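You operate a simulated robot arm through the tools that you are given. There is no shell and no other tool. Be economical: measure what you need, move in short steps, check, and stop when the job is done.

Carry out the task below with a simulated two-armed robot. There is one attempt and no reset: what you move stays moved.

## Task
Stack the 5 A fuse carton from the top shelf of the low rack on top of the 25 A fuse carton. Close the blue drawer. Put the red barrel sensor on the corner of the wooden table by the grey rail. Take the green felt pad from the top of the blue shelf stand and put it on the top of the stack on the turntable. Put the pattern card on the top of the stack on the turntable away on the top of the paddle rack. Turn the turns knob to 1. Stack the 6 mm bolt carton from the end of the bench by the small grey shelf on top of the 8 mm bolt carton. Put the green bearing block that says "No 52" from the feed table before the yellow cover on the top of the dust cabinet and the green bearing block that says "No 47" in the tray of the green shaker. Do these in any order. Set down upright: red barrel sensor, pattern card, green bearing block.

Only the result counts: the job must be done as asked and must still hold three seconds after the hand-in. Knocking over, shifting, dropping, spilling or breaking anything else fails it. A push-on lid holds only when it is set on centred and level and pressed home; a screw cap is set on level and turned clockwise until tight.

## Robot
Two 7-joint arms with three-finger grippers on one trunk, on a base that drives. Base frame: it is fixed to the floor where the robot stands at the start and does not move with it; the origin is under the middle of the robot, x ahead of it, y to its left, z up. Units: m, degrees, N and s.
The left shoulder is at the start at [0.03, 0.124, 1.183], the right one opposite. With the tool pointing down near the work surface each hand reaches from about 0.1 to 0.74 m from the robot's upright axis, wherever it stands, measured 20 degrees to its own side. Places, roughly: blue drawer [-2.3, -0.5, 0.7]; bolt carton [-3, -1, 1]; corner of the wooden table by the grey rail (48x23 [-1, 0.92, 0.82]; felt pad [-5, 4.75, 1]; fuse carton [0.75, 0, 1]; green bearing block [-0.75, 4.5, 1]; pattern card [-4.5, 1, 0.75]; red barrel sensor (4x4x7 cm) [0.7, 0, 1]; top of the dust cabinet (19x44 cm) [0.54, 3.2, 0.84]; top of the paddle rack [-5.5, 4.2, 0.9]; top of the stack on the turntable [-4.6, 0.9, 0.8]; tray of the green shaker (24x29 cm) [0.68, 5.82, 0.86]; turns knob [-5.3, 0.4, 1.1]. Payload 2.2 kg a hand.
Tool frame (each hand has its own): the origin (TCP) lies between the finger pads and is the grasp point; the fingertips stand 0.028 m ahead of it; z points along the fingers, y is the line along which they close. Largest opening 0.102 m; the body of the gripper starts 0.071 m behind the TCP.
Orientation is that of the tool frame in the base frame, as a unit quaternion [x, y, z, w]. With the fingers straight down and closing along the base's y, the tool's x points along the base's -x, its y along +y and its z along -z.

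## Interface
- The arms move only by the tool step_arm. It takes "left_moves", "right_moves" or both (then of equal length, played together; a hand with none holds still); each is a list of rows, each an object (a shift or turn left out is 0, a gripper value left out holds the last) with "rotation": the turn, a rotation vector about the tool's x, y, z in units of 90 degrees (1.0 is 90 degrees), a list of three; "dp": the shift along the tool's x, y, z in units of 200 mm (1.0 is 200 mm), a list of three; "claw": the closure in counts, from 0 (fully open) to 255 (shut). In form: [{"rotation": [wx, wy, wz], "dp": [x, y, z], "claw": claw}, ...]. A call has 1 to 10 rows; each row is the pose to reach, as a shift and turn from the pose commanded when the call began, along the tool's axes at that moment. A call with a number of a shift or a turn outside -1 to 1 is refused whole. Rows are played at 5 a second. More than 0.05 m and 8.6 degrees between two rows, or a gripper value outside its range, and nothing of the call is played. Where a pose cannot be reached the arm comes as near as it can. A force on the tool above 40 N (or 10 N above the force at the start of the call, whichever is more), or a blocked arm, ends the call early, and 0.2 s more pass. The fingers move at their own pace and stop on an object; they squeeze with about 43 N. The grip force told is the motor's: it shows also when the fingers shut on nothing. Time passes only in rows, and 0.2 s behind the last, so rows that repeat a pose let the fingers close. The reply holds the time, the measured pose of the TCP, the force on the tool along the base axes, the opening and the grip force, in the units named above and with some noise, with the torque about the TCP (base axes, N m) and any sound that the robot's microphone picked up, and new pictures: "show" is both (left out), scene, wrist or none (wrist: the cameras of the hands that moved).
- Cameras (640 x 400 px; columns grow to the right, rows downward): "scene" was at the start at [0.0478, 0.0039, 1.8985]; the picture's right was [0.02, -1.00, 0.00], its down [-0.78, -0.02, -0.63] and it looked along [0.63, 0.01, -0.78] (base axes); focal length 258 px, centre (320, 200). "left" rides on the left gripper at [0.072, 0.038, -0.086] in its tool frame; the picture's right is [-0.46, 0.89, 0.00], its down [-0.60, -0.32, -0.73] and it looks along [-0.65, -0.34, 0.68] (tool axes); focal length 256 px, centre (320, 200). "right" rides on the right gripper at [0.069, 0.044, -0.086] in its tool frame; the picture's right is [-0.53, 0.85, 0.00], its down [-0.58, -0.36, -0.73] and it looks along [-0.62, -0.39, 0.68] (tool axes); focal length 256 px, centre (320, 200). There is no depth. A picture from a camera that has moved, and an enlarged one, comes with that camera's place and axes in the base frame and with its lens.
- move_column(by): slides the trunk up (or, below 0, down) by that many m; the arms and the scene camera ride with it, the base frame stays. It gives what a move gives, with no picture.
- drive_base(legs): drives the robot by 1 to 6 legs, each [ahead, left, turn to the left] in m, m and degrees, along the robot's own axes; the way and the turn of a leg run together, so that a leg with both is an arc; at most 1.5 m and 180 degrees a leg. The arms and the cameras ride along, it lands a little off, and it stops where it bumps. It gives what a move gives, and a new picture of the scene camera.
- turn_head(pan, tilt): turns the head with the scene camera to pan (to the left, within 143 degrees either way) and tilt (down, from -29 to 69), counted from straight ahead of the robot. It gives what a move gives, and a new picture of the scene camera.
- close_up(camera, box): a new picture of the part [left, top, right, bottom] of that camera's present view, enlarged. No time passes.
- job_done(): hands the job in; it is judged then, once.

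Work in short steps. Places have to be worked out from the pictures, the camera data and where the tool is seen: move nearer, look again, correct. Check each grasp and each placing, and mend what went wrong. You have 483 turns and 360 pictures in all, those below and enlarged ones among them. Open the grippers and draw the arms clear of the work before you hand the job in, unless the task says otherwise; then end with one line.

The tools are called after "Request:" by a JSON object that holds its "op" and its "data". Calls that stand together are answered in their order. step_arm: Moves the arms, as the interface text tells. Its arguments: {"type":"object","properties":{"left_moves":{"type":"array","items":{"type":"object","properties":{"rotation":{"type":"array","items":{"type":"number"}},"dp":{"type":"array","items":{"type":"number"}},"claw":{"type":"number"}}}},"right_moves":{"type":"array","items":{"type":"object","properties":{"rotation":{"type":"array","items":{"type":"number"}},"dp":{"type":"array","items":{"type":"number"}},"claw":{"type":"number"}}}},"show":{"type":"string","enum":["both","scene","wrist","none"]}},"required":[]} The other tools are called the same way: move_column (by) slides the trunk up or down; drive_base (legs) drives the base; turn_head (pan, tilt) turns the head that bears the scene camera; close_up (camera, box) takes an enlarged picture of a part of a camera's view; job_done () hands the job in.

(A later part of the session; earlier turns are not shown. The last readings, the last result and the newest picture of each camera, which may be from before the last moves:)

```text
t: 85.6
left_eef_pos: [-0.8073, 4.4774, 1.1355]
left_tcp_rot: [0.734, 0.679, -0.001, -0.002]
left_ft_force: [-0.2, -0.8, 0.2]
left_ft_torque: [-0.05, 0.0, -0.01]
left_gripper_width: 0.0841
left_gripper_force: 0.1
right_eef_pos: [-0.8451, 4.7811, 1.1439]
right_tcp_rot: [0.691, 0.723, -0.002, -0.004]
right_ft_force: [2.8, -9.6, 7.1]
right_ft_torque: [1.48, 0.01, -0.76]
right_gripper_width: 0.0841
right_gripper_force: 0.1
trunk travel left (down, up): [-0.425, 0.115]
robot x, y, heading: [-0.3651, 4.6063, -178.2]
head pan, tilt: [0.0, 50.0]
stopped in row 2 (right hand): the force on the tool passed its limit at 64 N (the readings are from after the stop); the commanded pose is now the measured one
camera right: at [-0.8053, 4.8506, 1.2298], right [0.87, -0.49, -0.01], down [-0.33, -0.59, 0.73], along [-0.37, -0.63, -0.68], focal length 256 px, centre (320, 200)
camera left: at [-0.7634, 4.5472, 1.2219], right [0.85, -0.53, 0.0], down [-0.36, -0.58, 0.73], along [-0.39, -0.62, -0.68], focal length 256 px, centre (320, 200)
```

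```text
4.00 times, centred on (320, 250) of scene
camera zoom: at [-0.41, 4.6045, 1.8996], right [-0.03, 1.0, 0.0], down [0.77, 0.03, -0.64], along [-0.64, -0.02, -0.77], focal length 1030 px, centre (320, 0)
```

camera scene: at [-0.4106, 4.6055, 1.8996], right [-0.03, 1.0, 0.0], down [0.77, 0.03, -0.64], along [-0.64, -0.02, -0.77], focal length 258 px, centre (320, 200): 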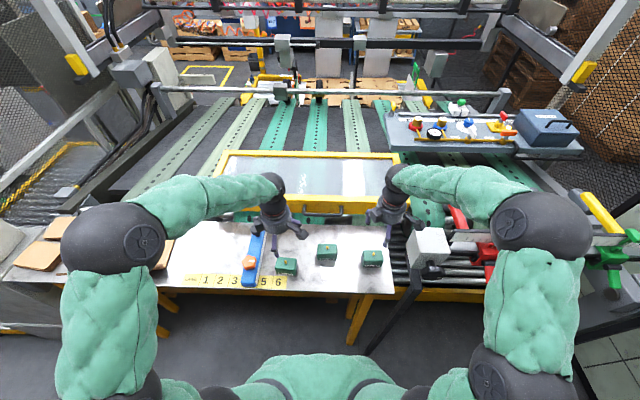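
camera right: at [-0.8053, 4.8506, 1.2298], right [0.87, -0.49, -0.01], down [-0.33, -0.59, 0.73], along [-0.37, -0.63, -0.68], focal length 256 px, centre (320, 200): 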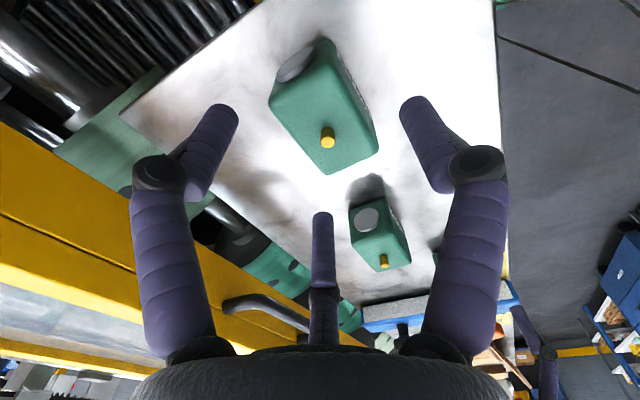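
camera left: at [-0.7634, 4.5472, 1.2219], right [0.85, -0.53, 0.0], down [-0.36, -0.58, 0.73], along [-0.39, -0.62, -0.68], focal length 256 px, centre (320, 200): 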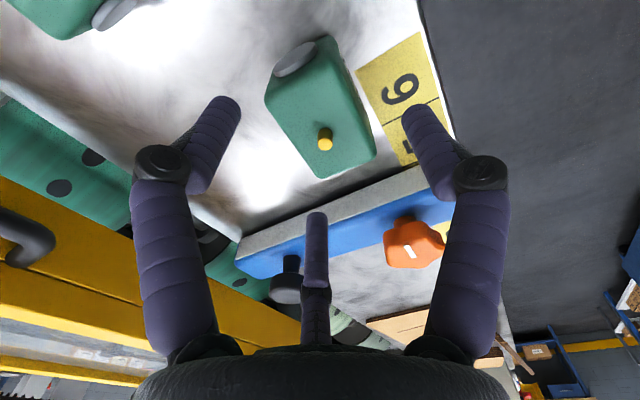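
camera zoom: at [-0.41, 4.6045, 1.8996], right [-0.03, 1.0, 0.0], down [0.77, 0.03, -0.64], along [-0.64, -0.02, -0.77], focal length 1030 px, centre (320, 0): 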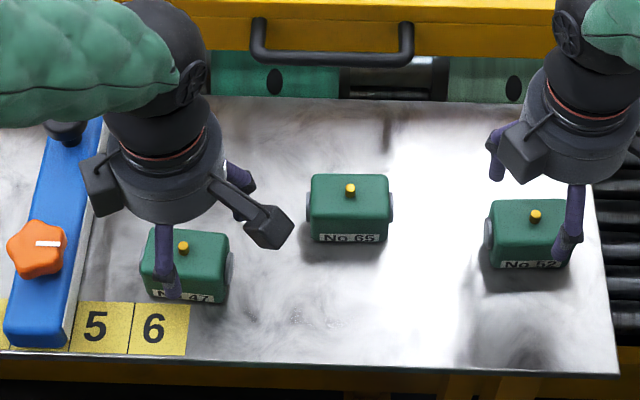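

The right hand's camera side bumped something, probably the grey box at its +y side. I'll back it up and later turn it 180°. Meanwhile the left hand continues down.

Request:
{"op": "step_arm", "data": {"left_moves": [{"dp": [0, 0, 0.1]}, {"dp": [0, 0, 0.2]}, {"dp": [0, 0, 0.3]}, {"dp": [0, 0, 0.3]}], "right_moves": [{"dp": [-0.02, 0, -0.2]}, {"dp": [-0.05, 0, -0.4]}, {"dp": [-0.1, 0, -0.5]}, {"dp": [-0.2, 0, -0.5]}], "show": "both"}}

```text
t: 86.6
left_eef_pos: [-0.8037, 4.4775, 1.0728]
left_tcp_rot: [0.735, 0.678, 0.001, -0.002]
left_ft_force: [-0.7, -0.7, -0.1]
left_ft_torque: [0.01, 0.01, -0.01]
left_gripper_width: 0.0911
left_gripper_force: 0.6
right_eef_pos: [-0.8431, 4.7417, 1.2425]
right_tcp_rot: [0.69, 0.724, -0.002, -0.004]
right_ft_force: [-0.3, -0.3, 0.4]
right_ft_torque: [-0.01, 0.0, -0.01]
right_gripper_width: 0.0844
right_gripper_force: 0.2
trunk travel left (down, up): [-0.425, 0.115]
robot x, y, heading: [-0.3672, 4.6069, -178.2]
head pan, tilt: [0.0, 50.0]
camera scene: at [-0.4089, 4.6043, 1.8995], right [-0.03, 1.0, 0.0], down [0.77, 0.03, -0.64], along [-0.64, -0.02, -0.77], focal length 258 px, centre (320, 200)
camera right: at [-0.8022, 4.8111, 1.329], right [0.87, -0.49, -0.01], down [-0.33, -0.6, 0.73], along [-0.37, -0.63, -0.68], focal length 256 px, centre (320, 200)
camera left: at [-0.7613, 4.5485, 1.1598], right [0.85, -0.53, 0.0], down [-0.36, -0.58, 0.73], along [-0.39, -0.62, -0.68], focal length 256 px, centre (320, 200)
```

scene: 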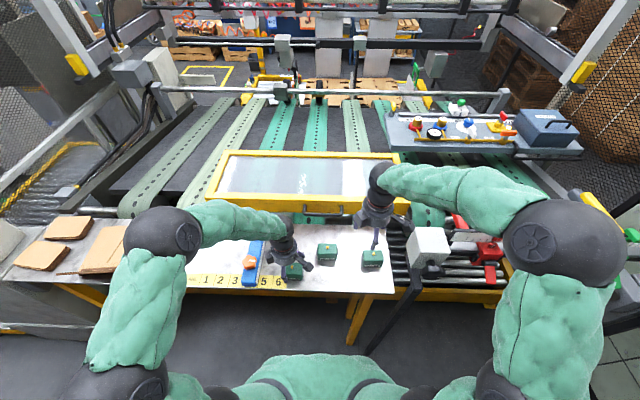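
right: 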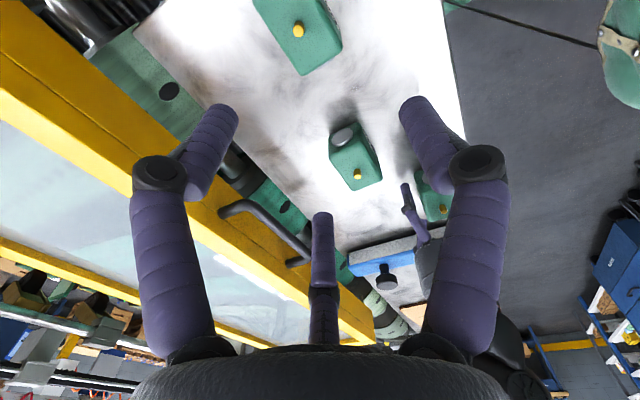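
left: 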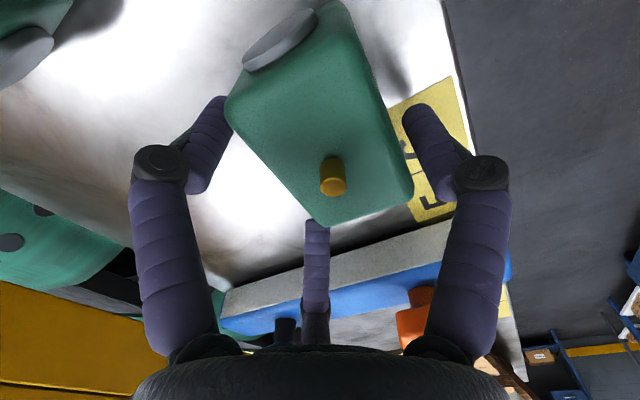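

The spread to 0.091 fits three radial fingers, with fingers 2 and 3 straddling the block's 79 mm length. So I should set the hand about 1 cm further in −x with the opening at 0.08, putting two fingers behind the far face and one in front. I'll raise the left hand and re-measure.

Request:
{"op": "step_arm", "data": {"left_moves": [{"dp": [0, 0, -0.15]}, {"dp": [0, 0, -0.3], "claw": 55}, {"dp": [0, 0, -0.38], "claw": 55}], "right_moves": [{"rotation": [0, 0, 0.09]}, {"rotation": [0, 0, 0.18]}, {"rotation": [0, 0, 0.27]}], "show": "none"}}

Request:
{"op": "close_up", "data": {"camera": "left", "box": [180, 0, 460, 200]}}

Request:
{"op": "close_up", "data": {"camera": "scene", "box": [260, 230, 390, 290]}}

```text
t: 87.4
left_eef_pos: [-0.8048, 4.4769, 1.151]
left_tcp_rot: [0.736, 0.678, 0.0, -0.001]
left_ft_force: [-0.5, -0.2, 0.3]
left_ft_torque: [-0.03, -0.01, 0.04]
left_gripper_width: 0.0803
left_gripper_force: 0.1
right_eef_pos: [-0.8436, 4.7425, 1.2438]
right_tcp_rot: [0.827, 0.562, -0.003, -0.003]
right_ft_force: [0.0, -0.6, -0.2]
right_ft_torque: [0.01, 0.04, 0.02]
right_gripper_width: 0.0842
right_gripper_force: 0.1
trunk travel left (down, up): [-0.425, 0.115]
robot x, y, heading: [-0.3632, 4.6068, -178.1]
head pan, tilt: [0.0, 50.0]
```

```text
2.00 times, centred on (320, 100) of left
camera zoom: at [-0.7625, 4.5472, 1.2369], right [0.85, -0.53, 0.0], down [-0.36, -0.58, 0.73], along [-0.39, -0.62, -0.68], focal length 512 px, centre (320, 400)
```

zoom: 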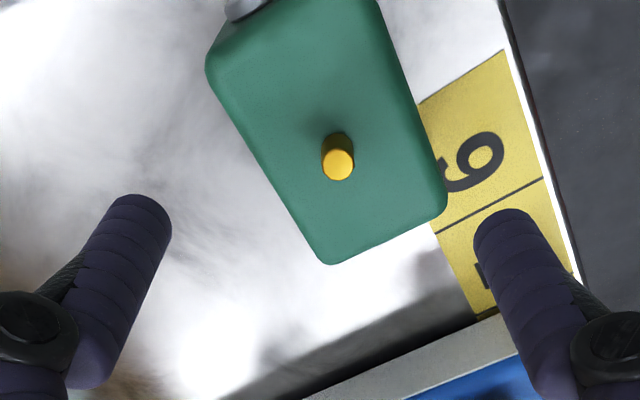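

```text
4.92 times, centred on (325, 260) of scene
camera zoom: at [-0.4097, 4.6055, 1.8996], right [-0.03, 1.0, 0.0], down [0.77, 0.03, -0.64], along [-0.64, -0.02, -0.77], focal length 1268 px, centre (295, -95)
```

zoom: 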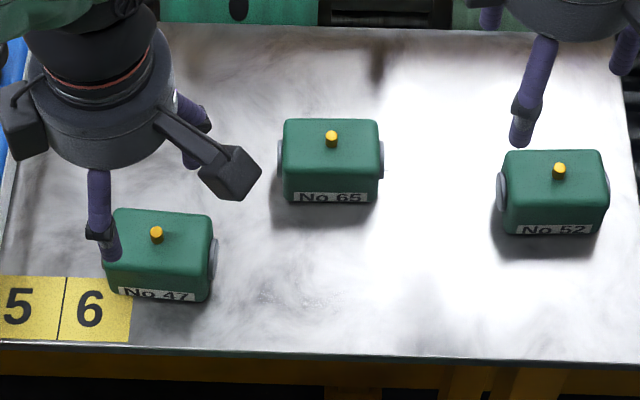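

The 47 block got nudged to about (−0.786, 4.502) but is upright. I'll re-aim the left hand with the 1 cm offset and keep turning the right hand.

Request:
{"op": "step_arm", "data": {"left_moves": [{"dp": [0.126, 0.034, 0], "rotation": [0, 0, -0.029]}, {"dp": [0.126, 0.034, 0.1], "rotation": [0, 0, -0.029]}, {"dp": [0.126, 0.034, 0.15], "rotation": [0, 0, -0.029]}, {"dp": [0.126, 0.034, 0.15], "rotation": [0, 0, -0.029]}, {"dp": [0.126, 0.034, 0.15], "rotation": [0, 0, -0.029]}, {"dp": [0.126, 0.034, 0.15], "rotation": [0, 0, -0.029]}, {"dp": [0.126, 0.034, 0.15], "rotation": [0, 0, -0.029]}, {"dp": [0.126, 0.034, 0.15], "rotation": [0, 0, -0.029]}, {"dp": [0.126, 0.034, 0.15], "rotation": [0, 0, -0.029]}, {"dp": [0.126, 0.034, 0.15], "rotation": [0, 0, -0.029]}], "right_moves": [{"rotation": [0, 0, 0.09]}, {"rotation": [0, 0, 0.18]}, {"rotation": [0, 0, 0.27]}, {"rotation": [0, 0, 0.36]}, {"rotation": [0, 0, 0.45]}, {"rotation": [0, 0, 0.54]}, {"rotation": [0, 0, 0.63]}, {"rotation": [0, 0, 0.72]}, {"rotation": [0, 0, 0.81]}, {"rotation": [0, 0, 0.9]}], "show": "wrist"}}

Request:
{"op": "close_up", "data": {"camera": "scene", "box": [260, 230, 390, 290]}}

```text
t: 89.6
left_eef_pos: [-0.7973, 4.503, 1.1203]
left_tcp_rot: [0.719, 0.695, 0.0, -0.002]
left_ft_force: [-0.1, 1.2, 0.3]
left_ft_torque: [0.0, 0.03, -0.01]
left_gripper_width: 0.08
left_gripper_force: 0.0
right_eef_pos: [-0.8425, 4.7422, 1.2441]
right_tcp_rot: [0.994, -0.11, -0.004, -0.001]
right_ft_force: [-1.1, 0.3, -0.6]
right_ft_torque: [0.0, -0.05, 0.0]
right_gripper_width: 0.0839
right_gripper_force: 0.1
trunk travel left (down, up): [-0.425, 0.115]
robot x, y, heading: [-0.3628, 4.6042, -178.3]
head pan, tilt: [0.0, 50.0]
camera right: at [-0.7853, 4.683, 1.3291], right [-0.71, -0.71, 0.0], down [-0.48, 0.48, 0.74], along [-0.52, 0.52, -0.68], focal length 256 px, centre (320, 200)
camera left: at [-0.7565, 4.5747, 1.2069], right [0.87, -0.49, 0.0], down [-0.34, -0.59, 0.73], along [-0.36, -0.63, -0.68], focal length 256 px, centre (320, 200)
```

right: 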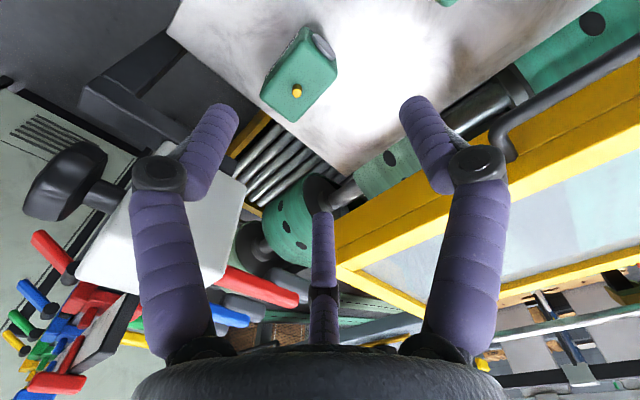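
left: 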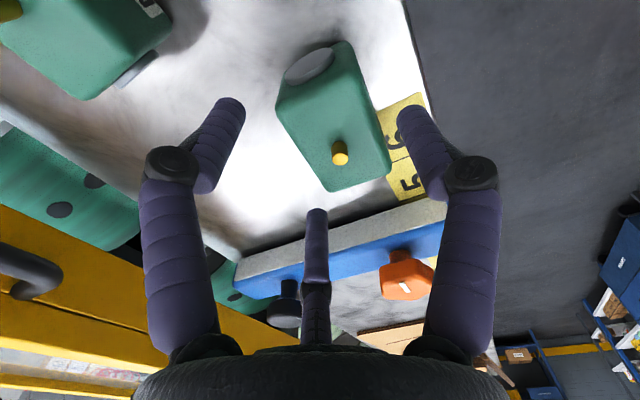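

```text
4.92 times, centred on (325, 260) of scene
camera zoom: at [-0.4098, 4.6055, 1.8996], right [-0.03, 1.0, 0.0], down [0.77, 0.03, -0.64], along [-0.64, -0.02, -0.77], focal length 1268 px, centre (295, -95)
```

zoom: 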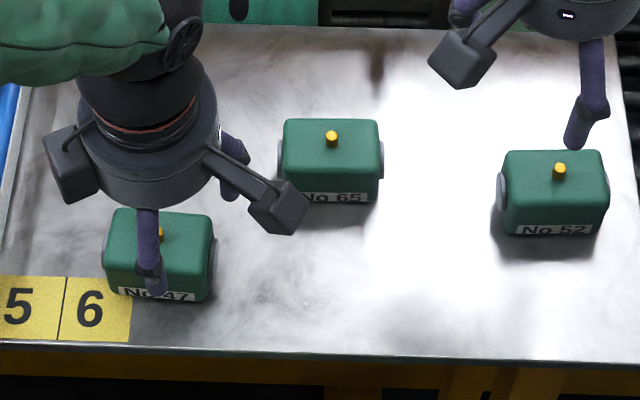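

The left hand is positioned as planned. I'll descend and grasp 47 while finishing the right hand's turn.

Request:
{"op": "step_arm", "data": {"left_moves": [{"dp": [0, 0, 0.1]}, {"dp": [0, 0, 0.2]}, {"dp": [0, 0, 0.226]}, {"dp": [0, 0, 0.226], "claw": 255}, {"dp": [0, 0, 0.226], "claw": 255}, {"dp": [0, 0, 0.226], "claw": 255}, {"dp": [0, 0, 0.226], "claw": 255}, {"dp": [0, 0, 0.226], "claw": 255}, {"dp": [0, 0, 0.226], "claw": 255}], "right_moves": [{"rotation": [0, 0, 0.09]}, {"rotation": [0, 0, 0.18]}, {"rotation": [0, 0, 0.27]}, {"rotation": [0, 0, 0.36]}, {"rotation": [0, 0, 0.45]}, {"rotation": [0, 0, 0.54]}, {"rotation": [0, 0, 0.63]}, {"rotation": [0, 0, 0.72]}, {"rotation": [0, 0, 0.81]}], "show": "wrist"}}

```text
t: 91.6
left_eef_pos: [-0.7967, 4.5028, 1.0771]
left_tcp_rot: [0.719, 0.695, -0.002, -0.003]
left_ft_force: [-3.6, -3.0, 14.1]
left_ft_torque: [-0.18, -0.08, 0.04]
left_gripper_width: 0.0633
left_gripper_force: 43.3
right_eef_pos: [-0.8428, 4.7432, 1.2435]
right_tcp_rot: [0.733, -0.68, -0.004, 0.002]
right_ft_force: [0.0, -0.8, -0.2]
right_ft_torque: [0.02, 0.0, 0.01]
right_gripper_width: 0.0841
right_gripper_force: 0.1
trunk travel left (down, up): [-0.425, 0.115]
robot x, y, heading: [-0.3597, 4.6037, -178.3]
head pan, tilt: [0.0, 50.0]
camera right: at [-0.8799, 4.6678, 1.3301], right [-0.88, 0.47, 0.01], down [0.33, 0.6, 0.73], along [0.34, 0.65, -0.68], focal length 256 px, centre (320, 200)
camera left: at [-0.7561, 4.5747, 1.1637], right [0.87, -0.49, -0.01], down [-0.33, -0.59, 0.73], along [-0.36, -0.63, -0.68], focal length 256 px, centre (320, 200)
```

right: 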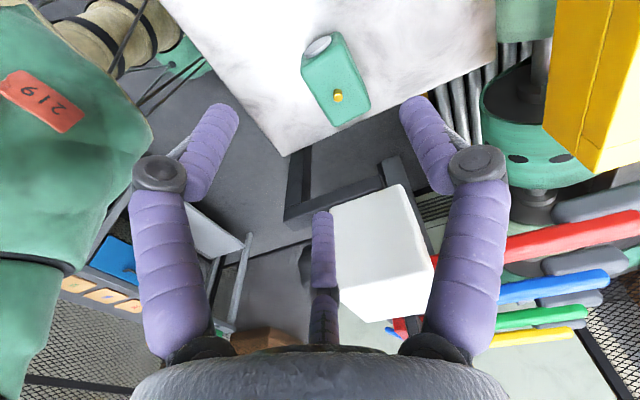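
left: 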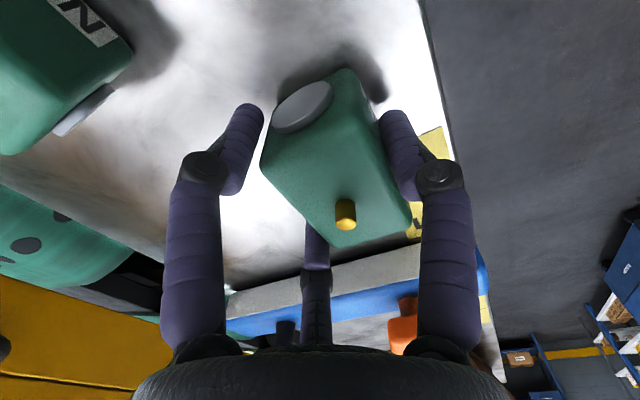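

47 is gripped at 0.063, as predicted for three-finger contact. I'll lift it and bring the right hand over 52 with the camera now on the inner side.

Request:
{"op": "step_arm", "data": {"left_moves": [{"dp": [0, 0, -0.1], "claw": 255}, {"dp": [0, 0, -0.3]}, {"dp": [0, 0.1, -0.5]}, {"dp": [0, 0.2, -0.65]}, {"dp": [-0.1, 0.3, -0.65]}], "right_moves": [{"dp": [-0.188, -0.051, 0], "claw": 55}, {"dp": [-0.188, -0.051, 0.15]}, {"dp": [-0.188, -0.051, 0.3]}, {"dp": [-0.188, -0.051, 0.45]}, {"dp": [-0.188, -0.051, 0.59]}], "show": "both"}}

Request:
{"op": "close_up", "data": {"camera": "scene", "box": [300, 200, 460, 300]}}

```text
t: 92.8
left_eef_pos: [-0.7351, 4.4782, 1.2056]
left_tcp_rot: [0.718, 0.696, 0.0, -0.002]
left_ft_force: [0.2, 0.2, -6.4]
left_ft_torque: [0.04, 0.05, -0.02]
left_gripper_width: 0.0638
left_gripper_force: 43.4
right_eef_pos: [-0.8356, 4.7779, 1.1239]
right_tcp_rot: [0.734, -0.679, -0.004, 0.002]
right_ft_force: [0.6, -0.8, 0.0]
right_ft_torque: [0.02, 0.02, 0.01]
right_gripper_width: 0.08
right_gripper_force: 0.0
trunk travel left (down, up): [-0.425, 0.115]
robot x, y, heading: [-0.3633, 4.6034, -177.9]
head pan, tilt: [0.0, 50.0]
camera scene: at [-0.4101, 4.6032, 1.8996], right [-0.03, 1.0, 0.0], down [0.77, 0.03, -0.64], along [-0.64, -0.02, -0.77], focal length 258 px, centre (320, 200)
camera right: at [-0.8735, 4.7038, 1.2107], right [-0.88, 0.47, 0.01], down [0.32, 0.6, 0.73], along [0.33, 0.65, -0.68], focal length 256 px, centre (320, 200)
camera left: at [-0.6956, 4.551, 1.2925], right [0.87, -0.49, 0.0], down [-0.34, -0.6, 0.73], along [-0.36, -0.63, -0.68], focal length 256 px, centre (320, 200)
```

scene: 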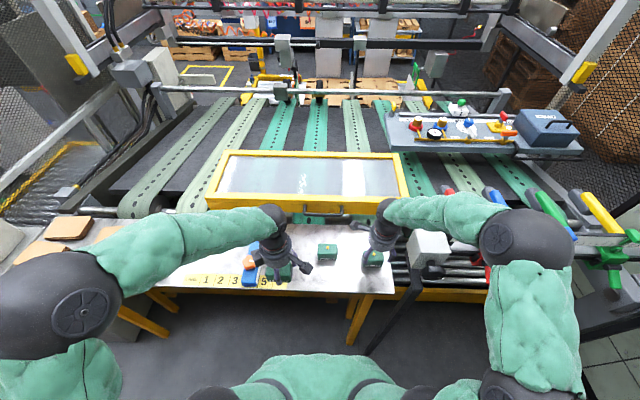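
right: 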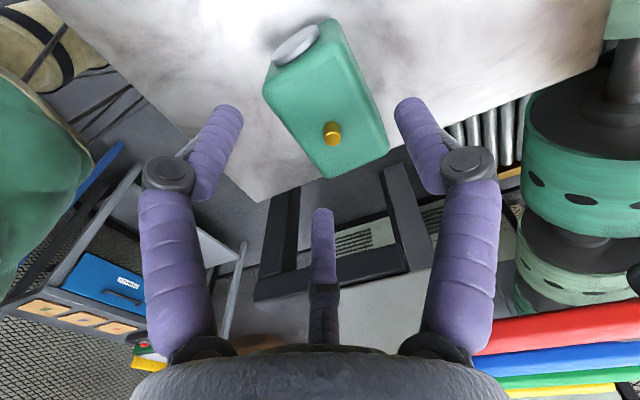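
left: 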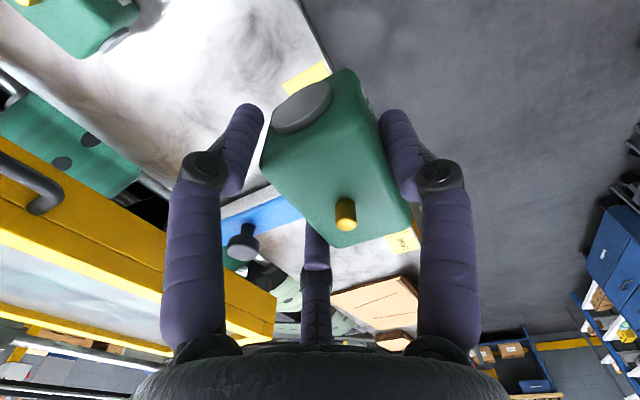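

```text
4.00 times, centred on (380, 250) of scene
camera zoom: at [-0.4101, 4.6032, 1.8996], right [-0.03, 1.0, 0.0], down [0.77, 0.03, -0.64], along [-0.64, -0.02, -0.77], focal length 1030 px, centre (80, 0)
```

zoom: 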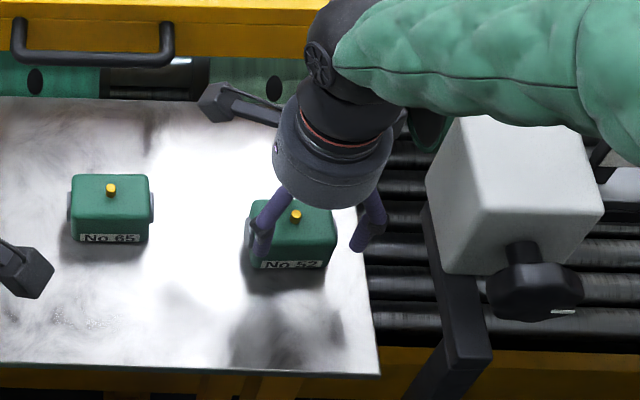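

The wrist's second housing could touch the white box. Turning the hand 60° gives an equivalent three-finger pattern with the housings clear of it. I'll raise slightly, turn, and re-offset.

Request:
{"op": "step_arm", "data": {"right_moves": [{"dp": [0, 0, -0.2]}, {"dp": [0.018, 0.05, -0.2], "rotation": [0, 0, 0.09]}, {"dp": [0.018, 0.1, -0.2], "rotation": [0, 0, 0.18]}, {"dp": [0.018, 0.1, -0.2], "rotation": [0, 0, 0.27]}, {"dp": [0.018, 0.1, -0.2], "rotation": [0, 0, 0.36]}, {"dp": [0.018, 0.1, -0.2], "rotation": [0, 0, 0.45]}, {"dp": [0.018, 0.1, -0.2], "rotation": [0, 0, 0.54]}, {"dp": [0.018, 0.1, -0.2], "rotation": [0, 0, 0.63]}, {"dp": [0.018, 0.1, -0.2], "rotation": [0, 0, 0.667]}], "show": "wrist"}}

Request:
{"op": "close_up", "data": {"camera": "scene", "box": [300, 200, 460, 300]}}

```text
t: 94.8
left_eef_pos: [-0.7351, 4.4806, 1.2073]
left_tcp_rot: [0.719, 0.695, 0.0, -0.001]
left_ft_force: [0.2, -0.2, -5.7]
left_ft_torque: [0.02, 0.03, 0.01]
left_gripper_width: 0.0637
left_gripper_force: 43.3
right_eef_pos: [-0.8564, 4.7764, 1.1655]
right_tcp_rot: [-0.295, 0.955, 0.003, -0.005]
right_ft_force: [0.1, 0.5, -0.7]
right_ft_torque: [0.01, -0.01, 0.0]
right_gripper_width: 0.08
right_gripper_force: 0.0
trunk travel left (down, up): [-0.425, 0.115]
robot x, y, heading: [-0.3626, 4.6048, -178.1]
head pan, tilt: [0.0, 50.0]
camera right: at [-0.9384, 4.7709, 1.2519], right [-0.04, 1.0, 0.0], down [0.69, 0.02, 0.73], along [0.73, 0.03, -0.69], focal length 256 px, centre (320, 200)
```

right: 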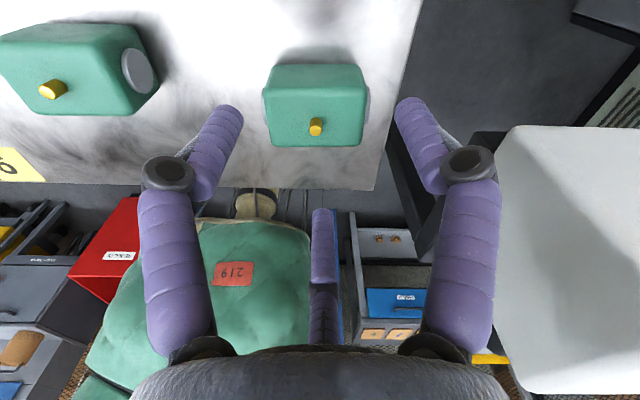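

```text
4.00 times, centred on (380, 250) of scene
camera zoom: at [-0.4101, 4.6052, 1.8996], right [-0.03, 1.0, 0.0], down [0.77, 0.03, -0.64], along [-0.64, -0.02, -0.77], focal length 1030 px, centre (80, 0)
```

zoom: 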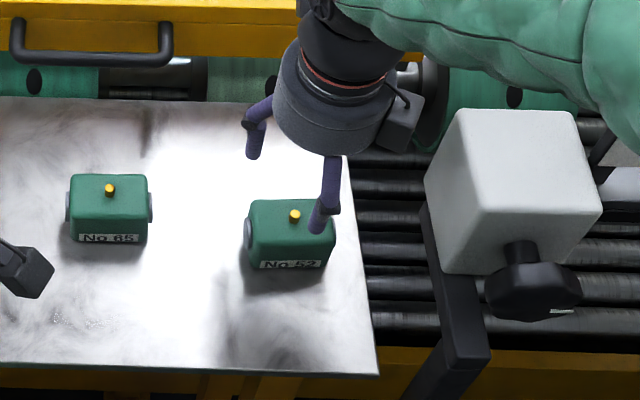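

The hand now has clear surroundings and the block is centred. I'll descend to 1.078 with a small correction and close.

Request:
{"op": "step_arm", "data": {"right_moves": [{"dp": [0.017, -0.007, 0.1]}, {"dp": [0.017, -0.007, 0.25]}, {"dp": [0.017, -0.007, 0.4]}, {"dp": [0.017, -0.007, 0.437]}, {"dp": [0.017, -0.007, 0.437], "claw": 255}, {"dp": [0.017, -0.007, 0.437], "claw": 255}, {"dp": [0.017, -0.007, 0.437], "claw": 255}], "show": "wrist"}}

```text
t: 96.4
left_eef_pos: [-0.7353, 4.4802, 1.206]
left_tcp_rot: [0.719, 0.695, 0.0, -0.001]
left_ft_force: [-0.1, 0.7, -5.4]
left_ft_torque: [0.03, 0.01, 0.0]
left_gripper_width: 0.0634
left_gripper_force: 43.3
right_eef_pos: [-0.8597, 4.7698, 1.0791]
right_tcp_rot: [-0.296, 0.955, 0.002, -0.004]
right_ft_force: [0.5, 0.2, 3.1]
right_ft_torque: [0.11, -0.2, -0.04]
right_gripper_width: 0.0646
right_gripper_force: 42.5
trunk travel left (down, up): [-0.425, 0.115]
robot x, y, heading: [-0.3604, 4.6067, -178.4]
head pan, tilt: [0.0, 50.0]
camera right: at [-0.9406, 4.7657, 1.1658], right [-0.04, 1.0, 0.0], down [0.69, 0.02, 0.73], along [0.72, 0.03, -0.69], focal length 256 px, centre (320, 200)
```

right: 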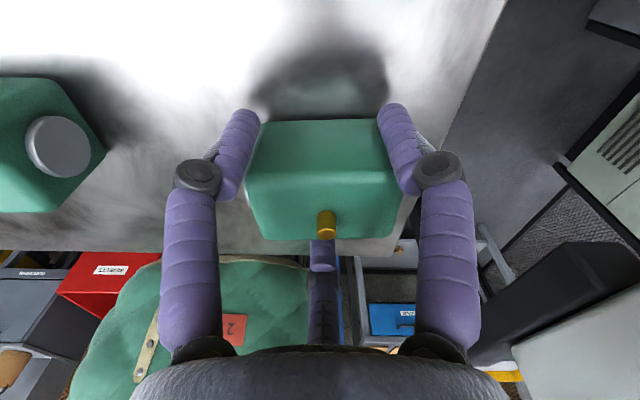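

52 is gripped at 0.065. I'll lift and pull it back.

Request:
{"op": "step_arm", "data": {"right_moves": [{"dp": [0, 0, -0.1], "claw": 255}, {"dp": [0, 0, -0.3]}, {"dp": [0, 0, -0.5]}, {"dp": [0, 0, -0.7]}, {"dp": [-0.18, -0.12, -0.75]}, {"dp": [-0.36, -0.24, -0.75]}, {"dp": [-0.5, -0.33, -0.75]}], "show": "wrist"}}

```text
t: 98.0
left_eef_pos: [-0.7355, 4.481, 1.2052]
left_tcp_rot: [0.719, 0.695, -0.001, -0.002]
left_ft_force: [1.1, -0.6, -5.9]
left_ft_torque: [0.05, 0.06, -0.02]
left_gripper_width: 0.0633
left_gripper_force: 42.6
right_eef_pos: [-0.7352, 4.7741, 1.2261]
right_tcp_rot: [-0.297, 0.955, 0.002, -0.004]
right_ft_force: [-0.5, 0.1, -6.2]
right_ft_torque: [0.02, 0.08, 0.01]
right_gripper_width: 0.0644
right_gripper_force: 43.5
trunk travel left (down, up): [-0.425, 0.115]
robot x, y, heading: [-0.3658, 4.602, -178.1]
head pan, tilt: [0.0, 50.0]
camera right: at [-0.8163, 4.769, 1.313], right [-0.04, 1.0, 0.0], down [0.69, 0.02, 0.73], along [0.72, 0.03, -0.69], focal length 256 px, centre (320, 200)
```

right: 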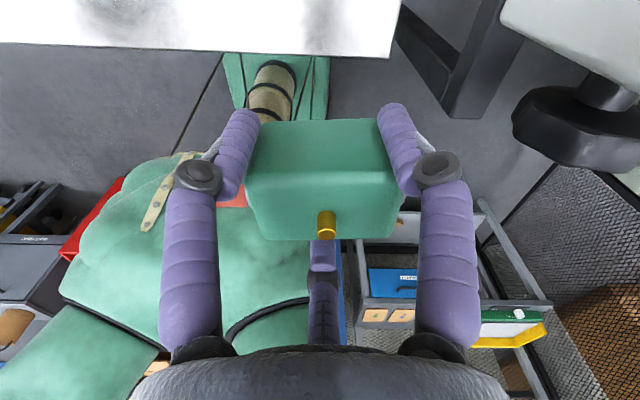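

Both blocks are held. I'll back off, turn to +y, drive toward the shaker and look.

Request:
{"op": "drive_base", "data": {"legs": [[-0.16, 0, 0], [0, 0, -90]]}}

Request:
{"op": "turn_head", "data": {"pan": -30, "tilt": 35}}

```text
t: 103.2
left_eef_pos: [-0.3373, 4.9781, 1.2066]
left_tcp_rot: [1.0, -0.002, 0.001, -0.002]
left_ft_force: [-0.1, 0.0, -6.0]
left_ft_torque: [0.07, -0.06, 0.05]
left_gripper_width: 0.0634
left_gripper_force: 43.0
right_eef_pos: [-0.0441, 4.988, 1.226]
right_tcp_rot: [0.452, 0.892, 0.004, -0.001]
right_ft_force: [-1.3, -0.6, -6.1]
right_ft_torque: [0.04, 0.0, -0.01]
right_gripper_width: 0.0648
right_gripper_force: 43.2
trunk travel left (down, up): [-0.425, 0.115]
robot x, y, heading: [-0.201, 4.6042, 93.7]
head pan, tilt: [0.0, 50.0]
camera scene: at [-0.2044, 4.6601, 1.8996], right [1.0, 0.06, 0.0], down [0.05, -0.76, -0.64], along [-0.04, 0.64, -0.77], focal length 258 px, centre (320, 200)
```

scene: 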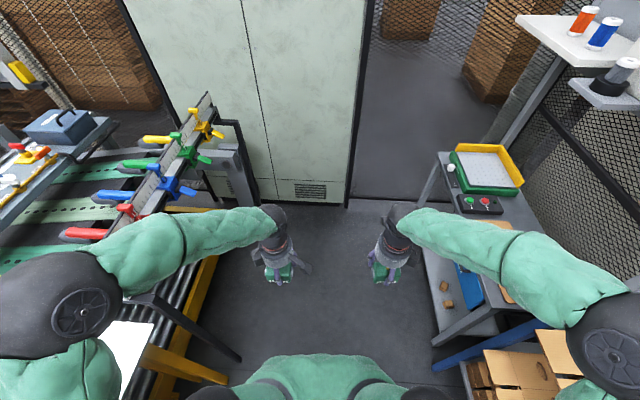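

```text
t: 104.1
left_eef_pos: [-0.3384, 4.9787, 1.2071]
left_tcp_rot: [1.0, -0.002, 0.001, 0.0]
left_ft_force: [-0.6, -0.4, -6.1]
left_ft_torque: [0.05, 0.0, 0.0]
left_gripper_width: 0.0636
left_gripper_force: 43.3
right_eef_pos: [-0.0449, 4.9882, 1.2255]
right_tcp_rot: [0.452, 0.892, 0.004, -0.001]
right_ft_force: [-0.9, 0.7, -6.0]
right_ft_torque: [0.06, 0.0, 0.0]
right_gripper_width: 0.0648
right_gripper_force: 43.3
trunk travel left (down, up): [-0.425, 0.115]
robot x, y, heading: [-0.2007, 4.6112, 93.5]
head pan, tilt: [-30.0, 35.0]
camera scene: at [-0.1606, 4.6623, 1.9213], right [0.9, -0.44, 0.0], down [-0.25, -0.52, -0.82], along [0.36, 0.73, -0.57], focal length 258 px, centre (320, 200)
```

scene: 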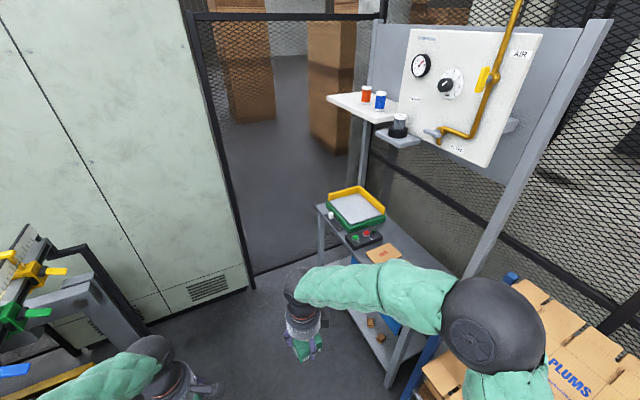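

The tray is at about (0.677, 5.82). I'll drive to y≈5.2, turn to face +x, then strafe left.

Request:
{"op": "drive_base", "data": {"legs": [[0.6, 0, 0], [0, 0, -93.5], [0, 0.35, 0]]}}

Request:
{"op": "turn_head", "data": {"pan": 15, "tilt": 45}}

```text
t: 113.3
left_eef_pos: [0.1269, 5.6855, 1.2056]
left_tcp_rot: [-0.691, 0.723, -0.001, -0.001]
left_ft_force: [0.1, 0.9, -5.1]
left_ft_torque: [-0.07, -0.08, -0.01]
left_gripper_width: 0.0631
left_gripper_force: 42.5
right_eef_pos: [0.1241, 5.3921, 1.225]
right_tcp_rot: [0.957, 0.29, 0.003, 0.003]
right_ft_force: [-0.4, -0.3, -6.4]
right_ft_torque: [0.03, -0.07, 0.01]
right_gripper_width: 0.0646
right_gripper_force: 43.2
trunk travel left (down, up): [-0.425, 0.115]
robot x, y, heading: [-0.2446, 5.5636, 1.4]
head pan, tilt: [-30.0, 35.0]
camera scene: at [-0.1969, 5.5267, 1.9213], right [-0.48, -0.88, 0.0], down [-0.5, 0.28, -0.82], along [0.72, -0.39, -0.57], focal length 258 px, centre (320, 200)
```

scene: 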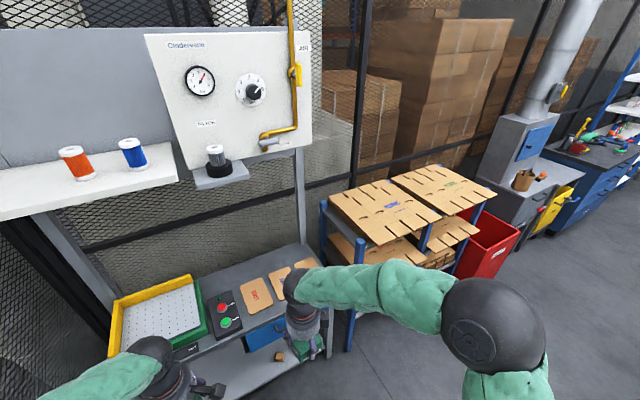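

```text
t: 114.4
left_eef_pos: [0.1276, 5.6868, 1.206]
left_tcp_rot: [-0.691, 0.723, -0.001, 0.0]
left_ft_force: [0.0, 0.4, -6.2]
left_ft_torque: [-0.05, -0.03, 0.01]
left_gripper_width: 0.0631
left_gripper_force: 43.1
right_eef_pos: [0.1254, 5.3922, 1.2266]
right_tcp_rot: [0.957, 0.291, 0.003, 0.002]
right_ft_force: [0.5, -0.3, -6.7]
right_ft_torque: [0.02, -0.08, -0.01]
right_gripper_width: 0.0647
right_gripper_force: 42.9
trunk travel left (down, up): [-0.425, 0.115]
robot x, y, heading: [-0.2408, 5.5673, 1.4]
head pan, tilt: [15.0, 45.0]
camera scene: at [-0.1959, 5.5918, 1.9065], right [0.28, -0.96, 0.0], down [-0.68, -0.2, -0.71], along [0.68, 0.2, -0.71], focal length 258 px, centre (320, 200)
```

scene: 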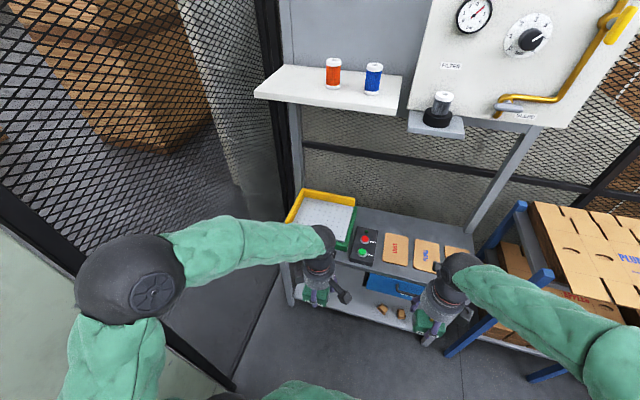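

The tray is ahead on the left. I'll drive forward 0.3 m.

Request:
{"op": "drive_base", "data": {"legs": [[0.3, 0, -1.4]]}}

Request:
{"op": "close_up", "data": {"camera": "scene", "box": [180, 200, 420, 350]}}

```text
t: 116.5
left_eef_pos: [0.4274, 5.6798, 1.2063]
left_tcp_rot: [-0.682, 0.732, -0.001, 0.0]
left_ft_force: [0.8, 0.3, -6.3]
left_ft_torque: [-0.03, 0.0, 0.04]
left_gripper_width: 0.0631
left_gripper_force: 43.1
right_eef_pos: [0.4189, 5.3867, 1.2257]
right_tcp_rot: [0.96, 0.279, 0.002, 0.003]
right_ft_force: [0.1, 0.0, -6.1]
right_ft_torque: [0.02, -0.06, 0.0]
right_gripper_width: 0.0647
right_gripper_force: 43.3
trunk travel left (down, up): [-0.425, 0.115]
robot x, y, heading: [0.0507, 5.5704, -0.2]
head pan, tilt: [15.0, 45.0]
camera scene: at [0.1029, 5.5932, 1.9065], right [0.26, -0.97, 0.0], down [-0.68, -0.18, -0.71], along [0.68, 0.18, -0.71], focal length 258 px, centre (320, 200)
```

scene: 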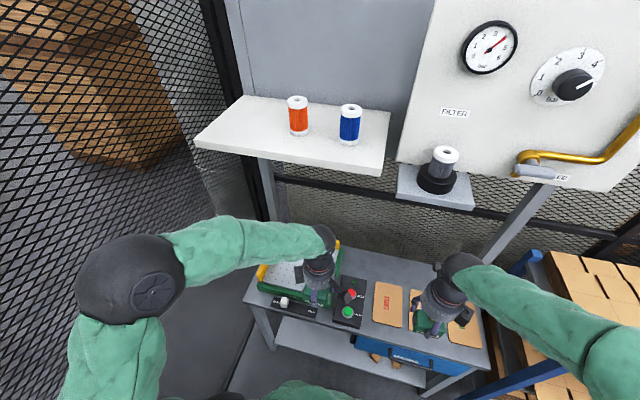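

```text
2.67 times, centred on (300, 275) of scene
camera zoom: at [0.1029, 5.5932, 1.9065], right [0.26, -0.97, 0.0], down [-0.68, -0.18, -0.71], along [0.68, 0.18, -0.71], focal length 687 px, centre (373, 0)
```

zoom: 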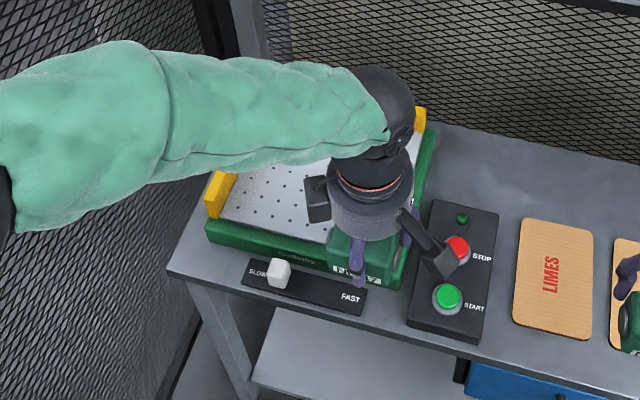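

The tray spans about x 0.52–0.81, y 5.66–5.98. I'll carry 47 to (0.66, 5.82) and lower it.

Request:
{"op": "step_arm", "data": {"left_moves": [{"dp": [-0.13, -0.185, 0]}, {"dp": [-0.26, -0.37, 0]}, {"dp": [-0.39, -0.555, 0]}, {"dp": [-0.52, -0.74, 0]}, {"dp": [-0.65, -0.925, 0]}], "show": "none"}}

Request:
{"op": "step_arm", "data": {"left_moves": [{"dp": [-0.13, -0.188, 0]}, {"dp": [-0.13, -0.188, 0.2]}, {"dp": [-0.13, -0.188, 0.4]}, {"dp": [-0.13, -0.188, 0.6]}, {"dp": [-0.13, -0.188, 0.8]}, {"dp": [-0.13, -0.188, 1.0]}], "show": "both"}}

Request:
{"op": "close_up", "data": {"camera": "scene", "box": [180, 200, 420, 350]}}

```text
t: 117.7
left_eef_pos: [0.6178, 5.7987, 1.2021]
left_tcp_rot: [-0.681, 0.732, 0.0, -0.001]
left_ft_force: [0.2, -0.4, -6.7]
left_ft_torque: [-0.03, -0.05, 0.0]
left_gripper_width: 0.0624
left_gripper_force: 42.9
right_eef_pos: [0.4191, 5.3875, 1.2253]
right_tcp_rot: [0.96, 0.279, 0.003, 0.002]
right_ft_force: [0.9, -1.0, -6.5]
right_ft_torque: [-0.01, -0.03, 0.01]
right_gripper_width: 0.0646
right_gripper_force: 42.8
trunk travel left (down, up): [-0.425, 0.115]
robot x, y, heading: [0.0511, 5.571, -0.3]
head pan, tilt: [15.0, 45.0]
```

```text
t: 119.1
left_eef_pos: [0.6653, 5.8199, 1.006]
left_tcp_rot: [-0.682, 0.731, -0.001, 0.001]
left_ft_force: [0.8, 0.0, -5.7]
left_ft_torque: [-0.08, 0.03, 0.0]
left_gripper_width: 0.0629
left_gripper_force: 42.4
right_eef_pos: [0.4195, 5.3869, 1.2248]
right_tcp_rot: [0.96, 0.28, 0.003, 0.002]
right_ft_force: [-0.1, -0.6, -6.1]
right_ft_torque: [-0.02, -0.03, 0.03]
right_gripper_width: 0.0646
right_gripper_force: 42.9
trunk travel left (down, up): [-0.425, 0.115]
robot x, y, heading: [0.0514, 5.57, -0.3]
head pan, tilt: [15.0, 45.0]
camera scene: at [0.105, 5.5939, 1.9064], right [0.26, -0.97, 0.0], down [-0.68, -0.18, -0.71], along [0.68, 0.18, -0.71], focal length 258 px, centre (320, 200)
camera left: at [0.6219, 5.7512, 1.0916], right [-0.85, 0.53, 0.0], down [0.36, 0.58, 0.73], along [0.39, 0.62, -0.68], focal length 256 px, centre (320, 200)
```

scene: 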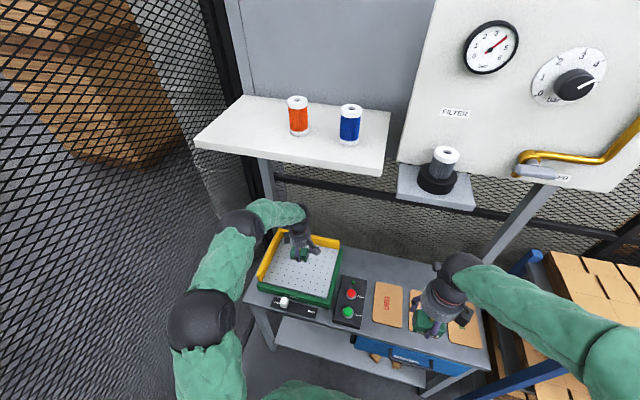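
left: 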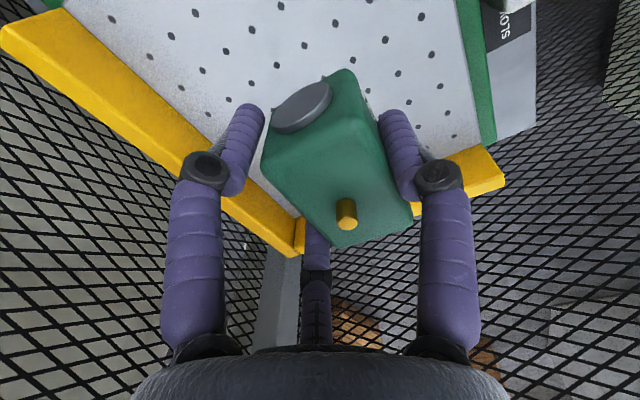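

```text
2.67 times, centred on (300, 275) of scene
camera zoom: at [0.105, 5.5939, 1.9064], right [0.26, -0.97, 0.0], down [-0.68, -0.18, -0.71], along [0.68, 0.18, -0.71], focal length 687 px, centre (373, 0)
```

zoom: 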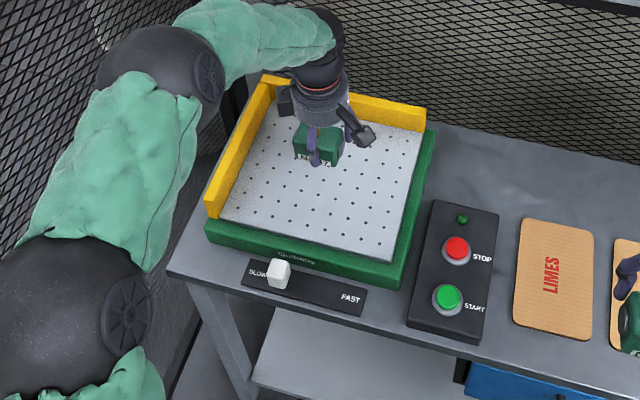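

It's centred over the tray. I'll descend toward contact.

Request:
{"op": "step_arm", "data": {"left_moves": [{"dp": [0, 0, 0.2]}, {"dp": [0, 0, 0.4]}, {"dp": [0, 0, 0.5]}, {"dp": [0, 0, 0.54]}, {"dp": [0, 0, 0.57]}, {"dp": [0, 0, 0.59]}], "show": "none"}}

```text
t: 120.3
left_eef_pos: [0.6681, 5.8215, 0.9]
left_tcp_rot: [-0.684, 0.73, -0.003, 0.006]
left_ft_force: [-7.9, -3.7, 25.5]
left_ft_torque: [-0.44, 1.34, 0.03]
left_gripper_width: 0.0631
left_gripper_force: 43.3
right_eef_pos: [0.4158, 5.3858, 1.2248]
right_tcp_rot: [0.96, 0.279, 0.002, 0.003]
right_ft_force: [1.2, 0.1, -7.0]
right_ft_torque: [0.04, -0.01, 0.0]
right_gripper_width: 0.0647
right_gripper_force: 43.4
trunk travel left (down, up): [-0.425, 0.115]
robot x, y, heading: [0.0495, 5.571, 0.1]
head pan, tilt: [15.0, 45.0]
stopped in row 6 (left hand): the force on the tool passed its limit at 44 N (the readings are from after the stop); the commanded pose is now the measured one
```

Contact at 0.900. I'll ease off, release and lift.

Request:
{"op": "step_arm", "data": {"left_moves": [{"dp": [0, 0, -0.006]}, {"dp": [0, 0, -0.006], "claw": 60}, {"dp": [0, 0, -0.006], "claw": 40}, {"dp": [0, 0, -0.15]}, {"dp": [0, 0, -0.35]}, {"dp": [0, 0, -0.55]}, {"dp": [0, 0, -0.75]}, {"dp": [0, 0, -0.95]}], "show": "wrist"}}

Request:
{"op": "close_up", "data": {"camera": "scene", "box": [180, 200, 420, 350]}}

```text
t: 122.1
left_eef_pos: [0.6601, 5.8186, 1.0869]
left_tcp_rot: [-0.682, 0.731, -0.003, 0.005]
left_ft_force: [-0.2, 0.3, -0.1]
left_ft_torque: [0.0, -0.01, -0.04]
left_gripper_width: 0.0861
left_gripper_force: 0.0
right_eef_pos: [0.4175, 5.3868, 1.2267]
right_tcp_rot: [0.96, 0.279, 0.003, 0.003]
right_ft_force: [0.5, -1.1, -6.2]
right_ft_torque: [0.02, -0.07, -0.02]
right_gripper_width: 0.0646
right_gripper_force: 43.0
trunk travel left (down, up): [-0.425, 0.115]
robot x, y, heading: [0.0519, 5.569, -0.3]
head pan, tilt: [15.0, 45.0]
camera left: at [0.6151, 5.7508, 1.1722], right [-0.85, 0.52, -0.01], down [0.35, 0.58, 0.73], along [0.39, 0.62, -0.68], focal length 256 px, centre (320, 200)
```

left: 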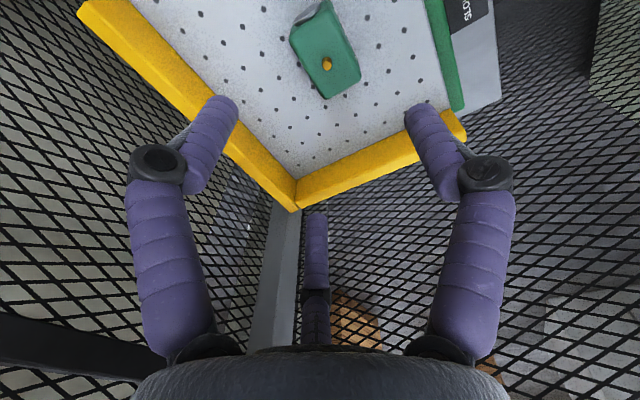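

```text
2.67 times, centred on (300, 275) of scene
camera zoom: at [0.1007, 5.5924, 1.9065], right [0.26, -0.97, 0.0], down [-0.68, -0.18, -0.71], along [0.68, 0.18, -0.71], focal length 687 px, centre (373, 0)
```

zoom: 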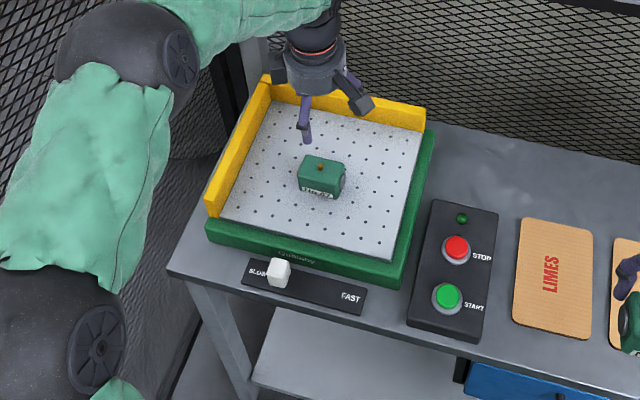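

47 stands upright in the tray. I'll retract the left hand and drive to the dust cabinet, backing up first and then strafing right.

Request:
{"op": "step_arm", "data": {"left_moves": [{"dp": [0, 0, -0.2]}, {"dp": [0, 0, -0.4]}, {"dp": [0, 0, -0.6]}, {"dp": [0.1, 0.17, -0.6]}, {"dp": [0.2, 0.34, -0.6]}, {"dp": [0.3, 0.51, -0.6]}, {"dp": [0.4, 0.68, -0.6]}, {"dp": [0.5, 0.84, -0.6]}, {"dp": [0.6, 1.0, -0.6]}], "show": "none"}}

Request:
{"op": "drive_base", "data": {"legs": [[-0.32, 0, 0], [0, -1.2, 0], [0, -1.2, 0]]}}

Request:
{"op": "turn_head", "data": {"pan": 0, "tilt": 45}}

```text
t: 124.1
left_eef_pos: [0.4543, 5.7101, 1.2052]
left_tcp_rot: [-0.682, 0.731, -0.004, 0.004]
left_ft_force: [0.3, 0.9, 0.0]
left_ft_torque: [0.02, -0.04, -0.01]
left_gripper_width: 0.0862
left_gripper_force: 0.0
right_eef_pos: [0.417, 5.3865, 1.2266]
right_tcp_rot: [0.96, 0.279, 0.004, 0.003]
right_ft_force: [-0.5, -0.2, -5.6]
right_ft_torque: [0.05, -0.08, -0.02]
right_gripper_width: 0.0644
right_gripper_force: 43.0
trunk travel left (down, up): [-0.425, 0.115]
robot x, y, heading: [0.0532, 5.5688, -0.1]
head pan, tilt: [15.0, 45.0]
```

```text
t: 137.9
left_eef_pos: [0.1153, 3.2662, 1.2046]
left_tcp_rot: [-0.683, 0.731, -0.004, 0.005]
left_ft_force: [-0.8, -0.2, -0.2]
left_ft_torque: [0.0, 0.01, -0.05]
left_gripper_width: 0.0861
left_gripper_force: 0.0
right_eef_pos: [0.0754, 2.942, 1.2257]
right_tcp_rot: [0.96, 0.279, 0.004, 0.002]
right_ft_force: [-0.3, -0.5, -5.4]
right_ft_torque: [0.06, -0.08, 0.01]
right_gripper_width: 0.0648
right_gripper_force: 42.5
trunk travel left (down, up): [-0.425, 0.115]
robot x, y, heading: [-0.2894, 3.1281, -0.4]
head pan, tilt: [15.0, 45.0]
camera scene: at [-0.2397, 3.1488, 1.9065], right [0.26, -0.97, 0.0], down [-0.68, -0.18, -0.71], along [0.68, 0.18, -0.71], focal length 258 px, centre (320, 200)
```

scene: 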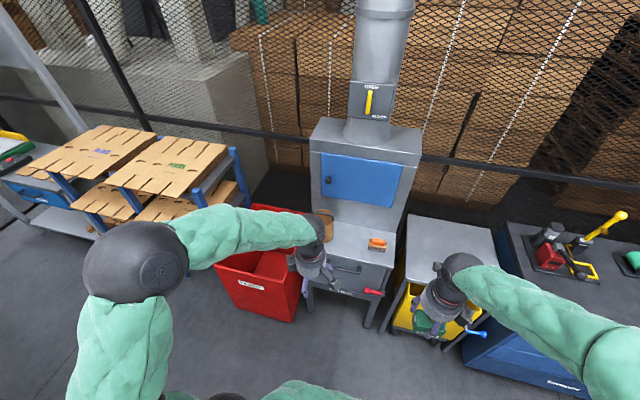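

```text
t: 138.6
left_eef_pos: [0.1144, 3.2672, 1.2055]
left_tcp_rot: [-0.683, 0.73, -0.004, 0.005]
left_ft_force: [0.2, -0.4, 0.2]
left_ft_torque: [-0.05, -0.03, -0.01]
left_gripper_width: 0.0857
left_gripper_force: 0.1
right_eef_pos: [0.076, 2.9441, 1.2251]
right_tcp_rot: [0.96, 0.279, 0.004, 0.003]
right_ft_force: [-0.3, -0.3, -6.0]
right_ft_torque: [0.01, -0.04, 0.01]
right_gripper_width: 0.0646
right_gripper_force: 43.2
trunk travel left (down, up): [-0.425, 0.115]
robot x, y, heading: [-0.2894, 3.1249, -0.3]
head pan, tilt: [0.0, 45.0]
camera scene: at [-0.237, 3.1282, 1.9065], right [0.0, -1.0, 0.0], down [-0.71, 0.0, -0.71], along [0.71, 0.0, -0.71], focal length 258 px, centre (320, 200)
```

scene: 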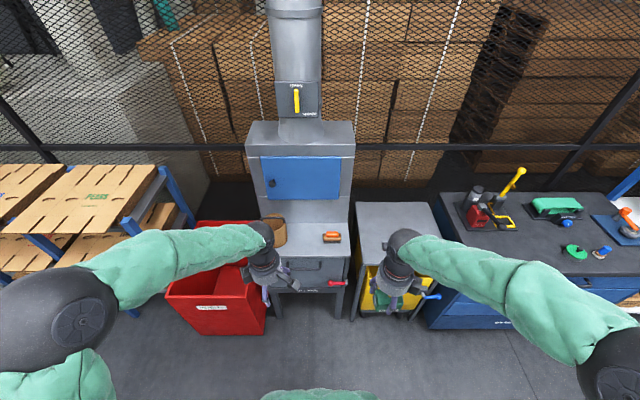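

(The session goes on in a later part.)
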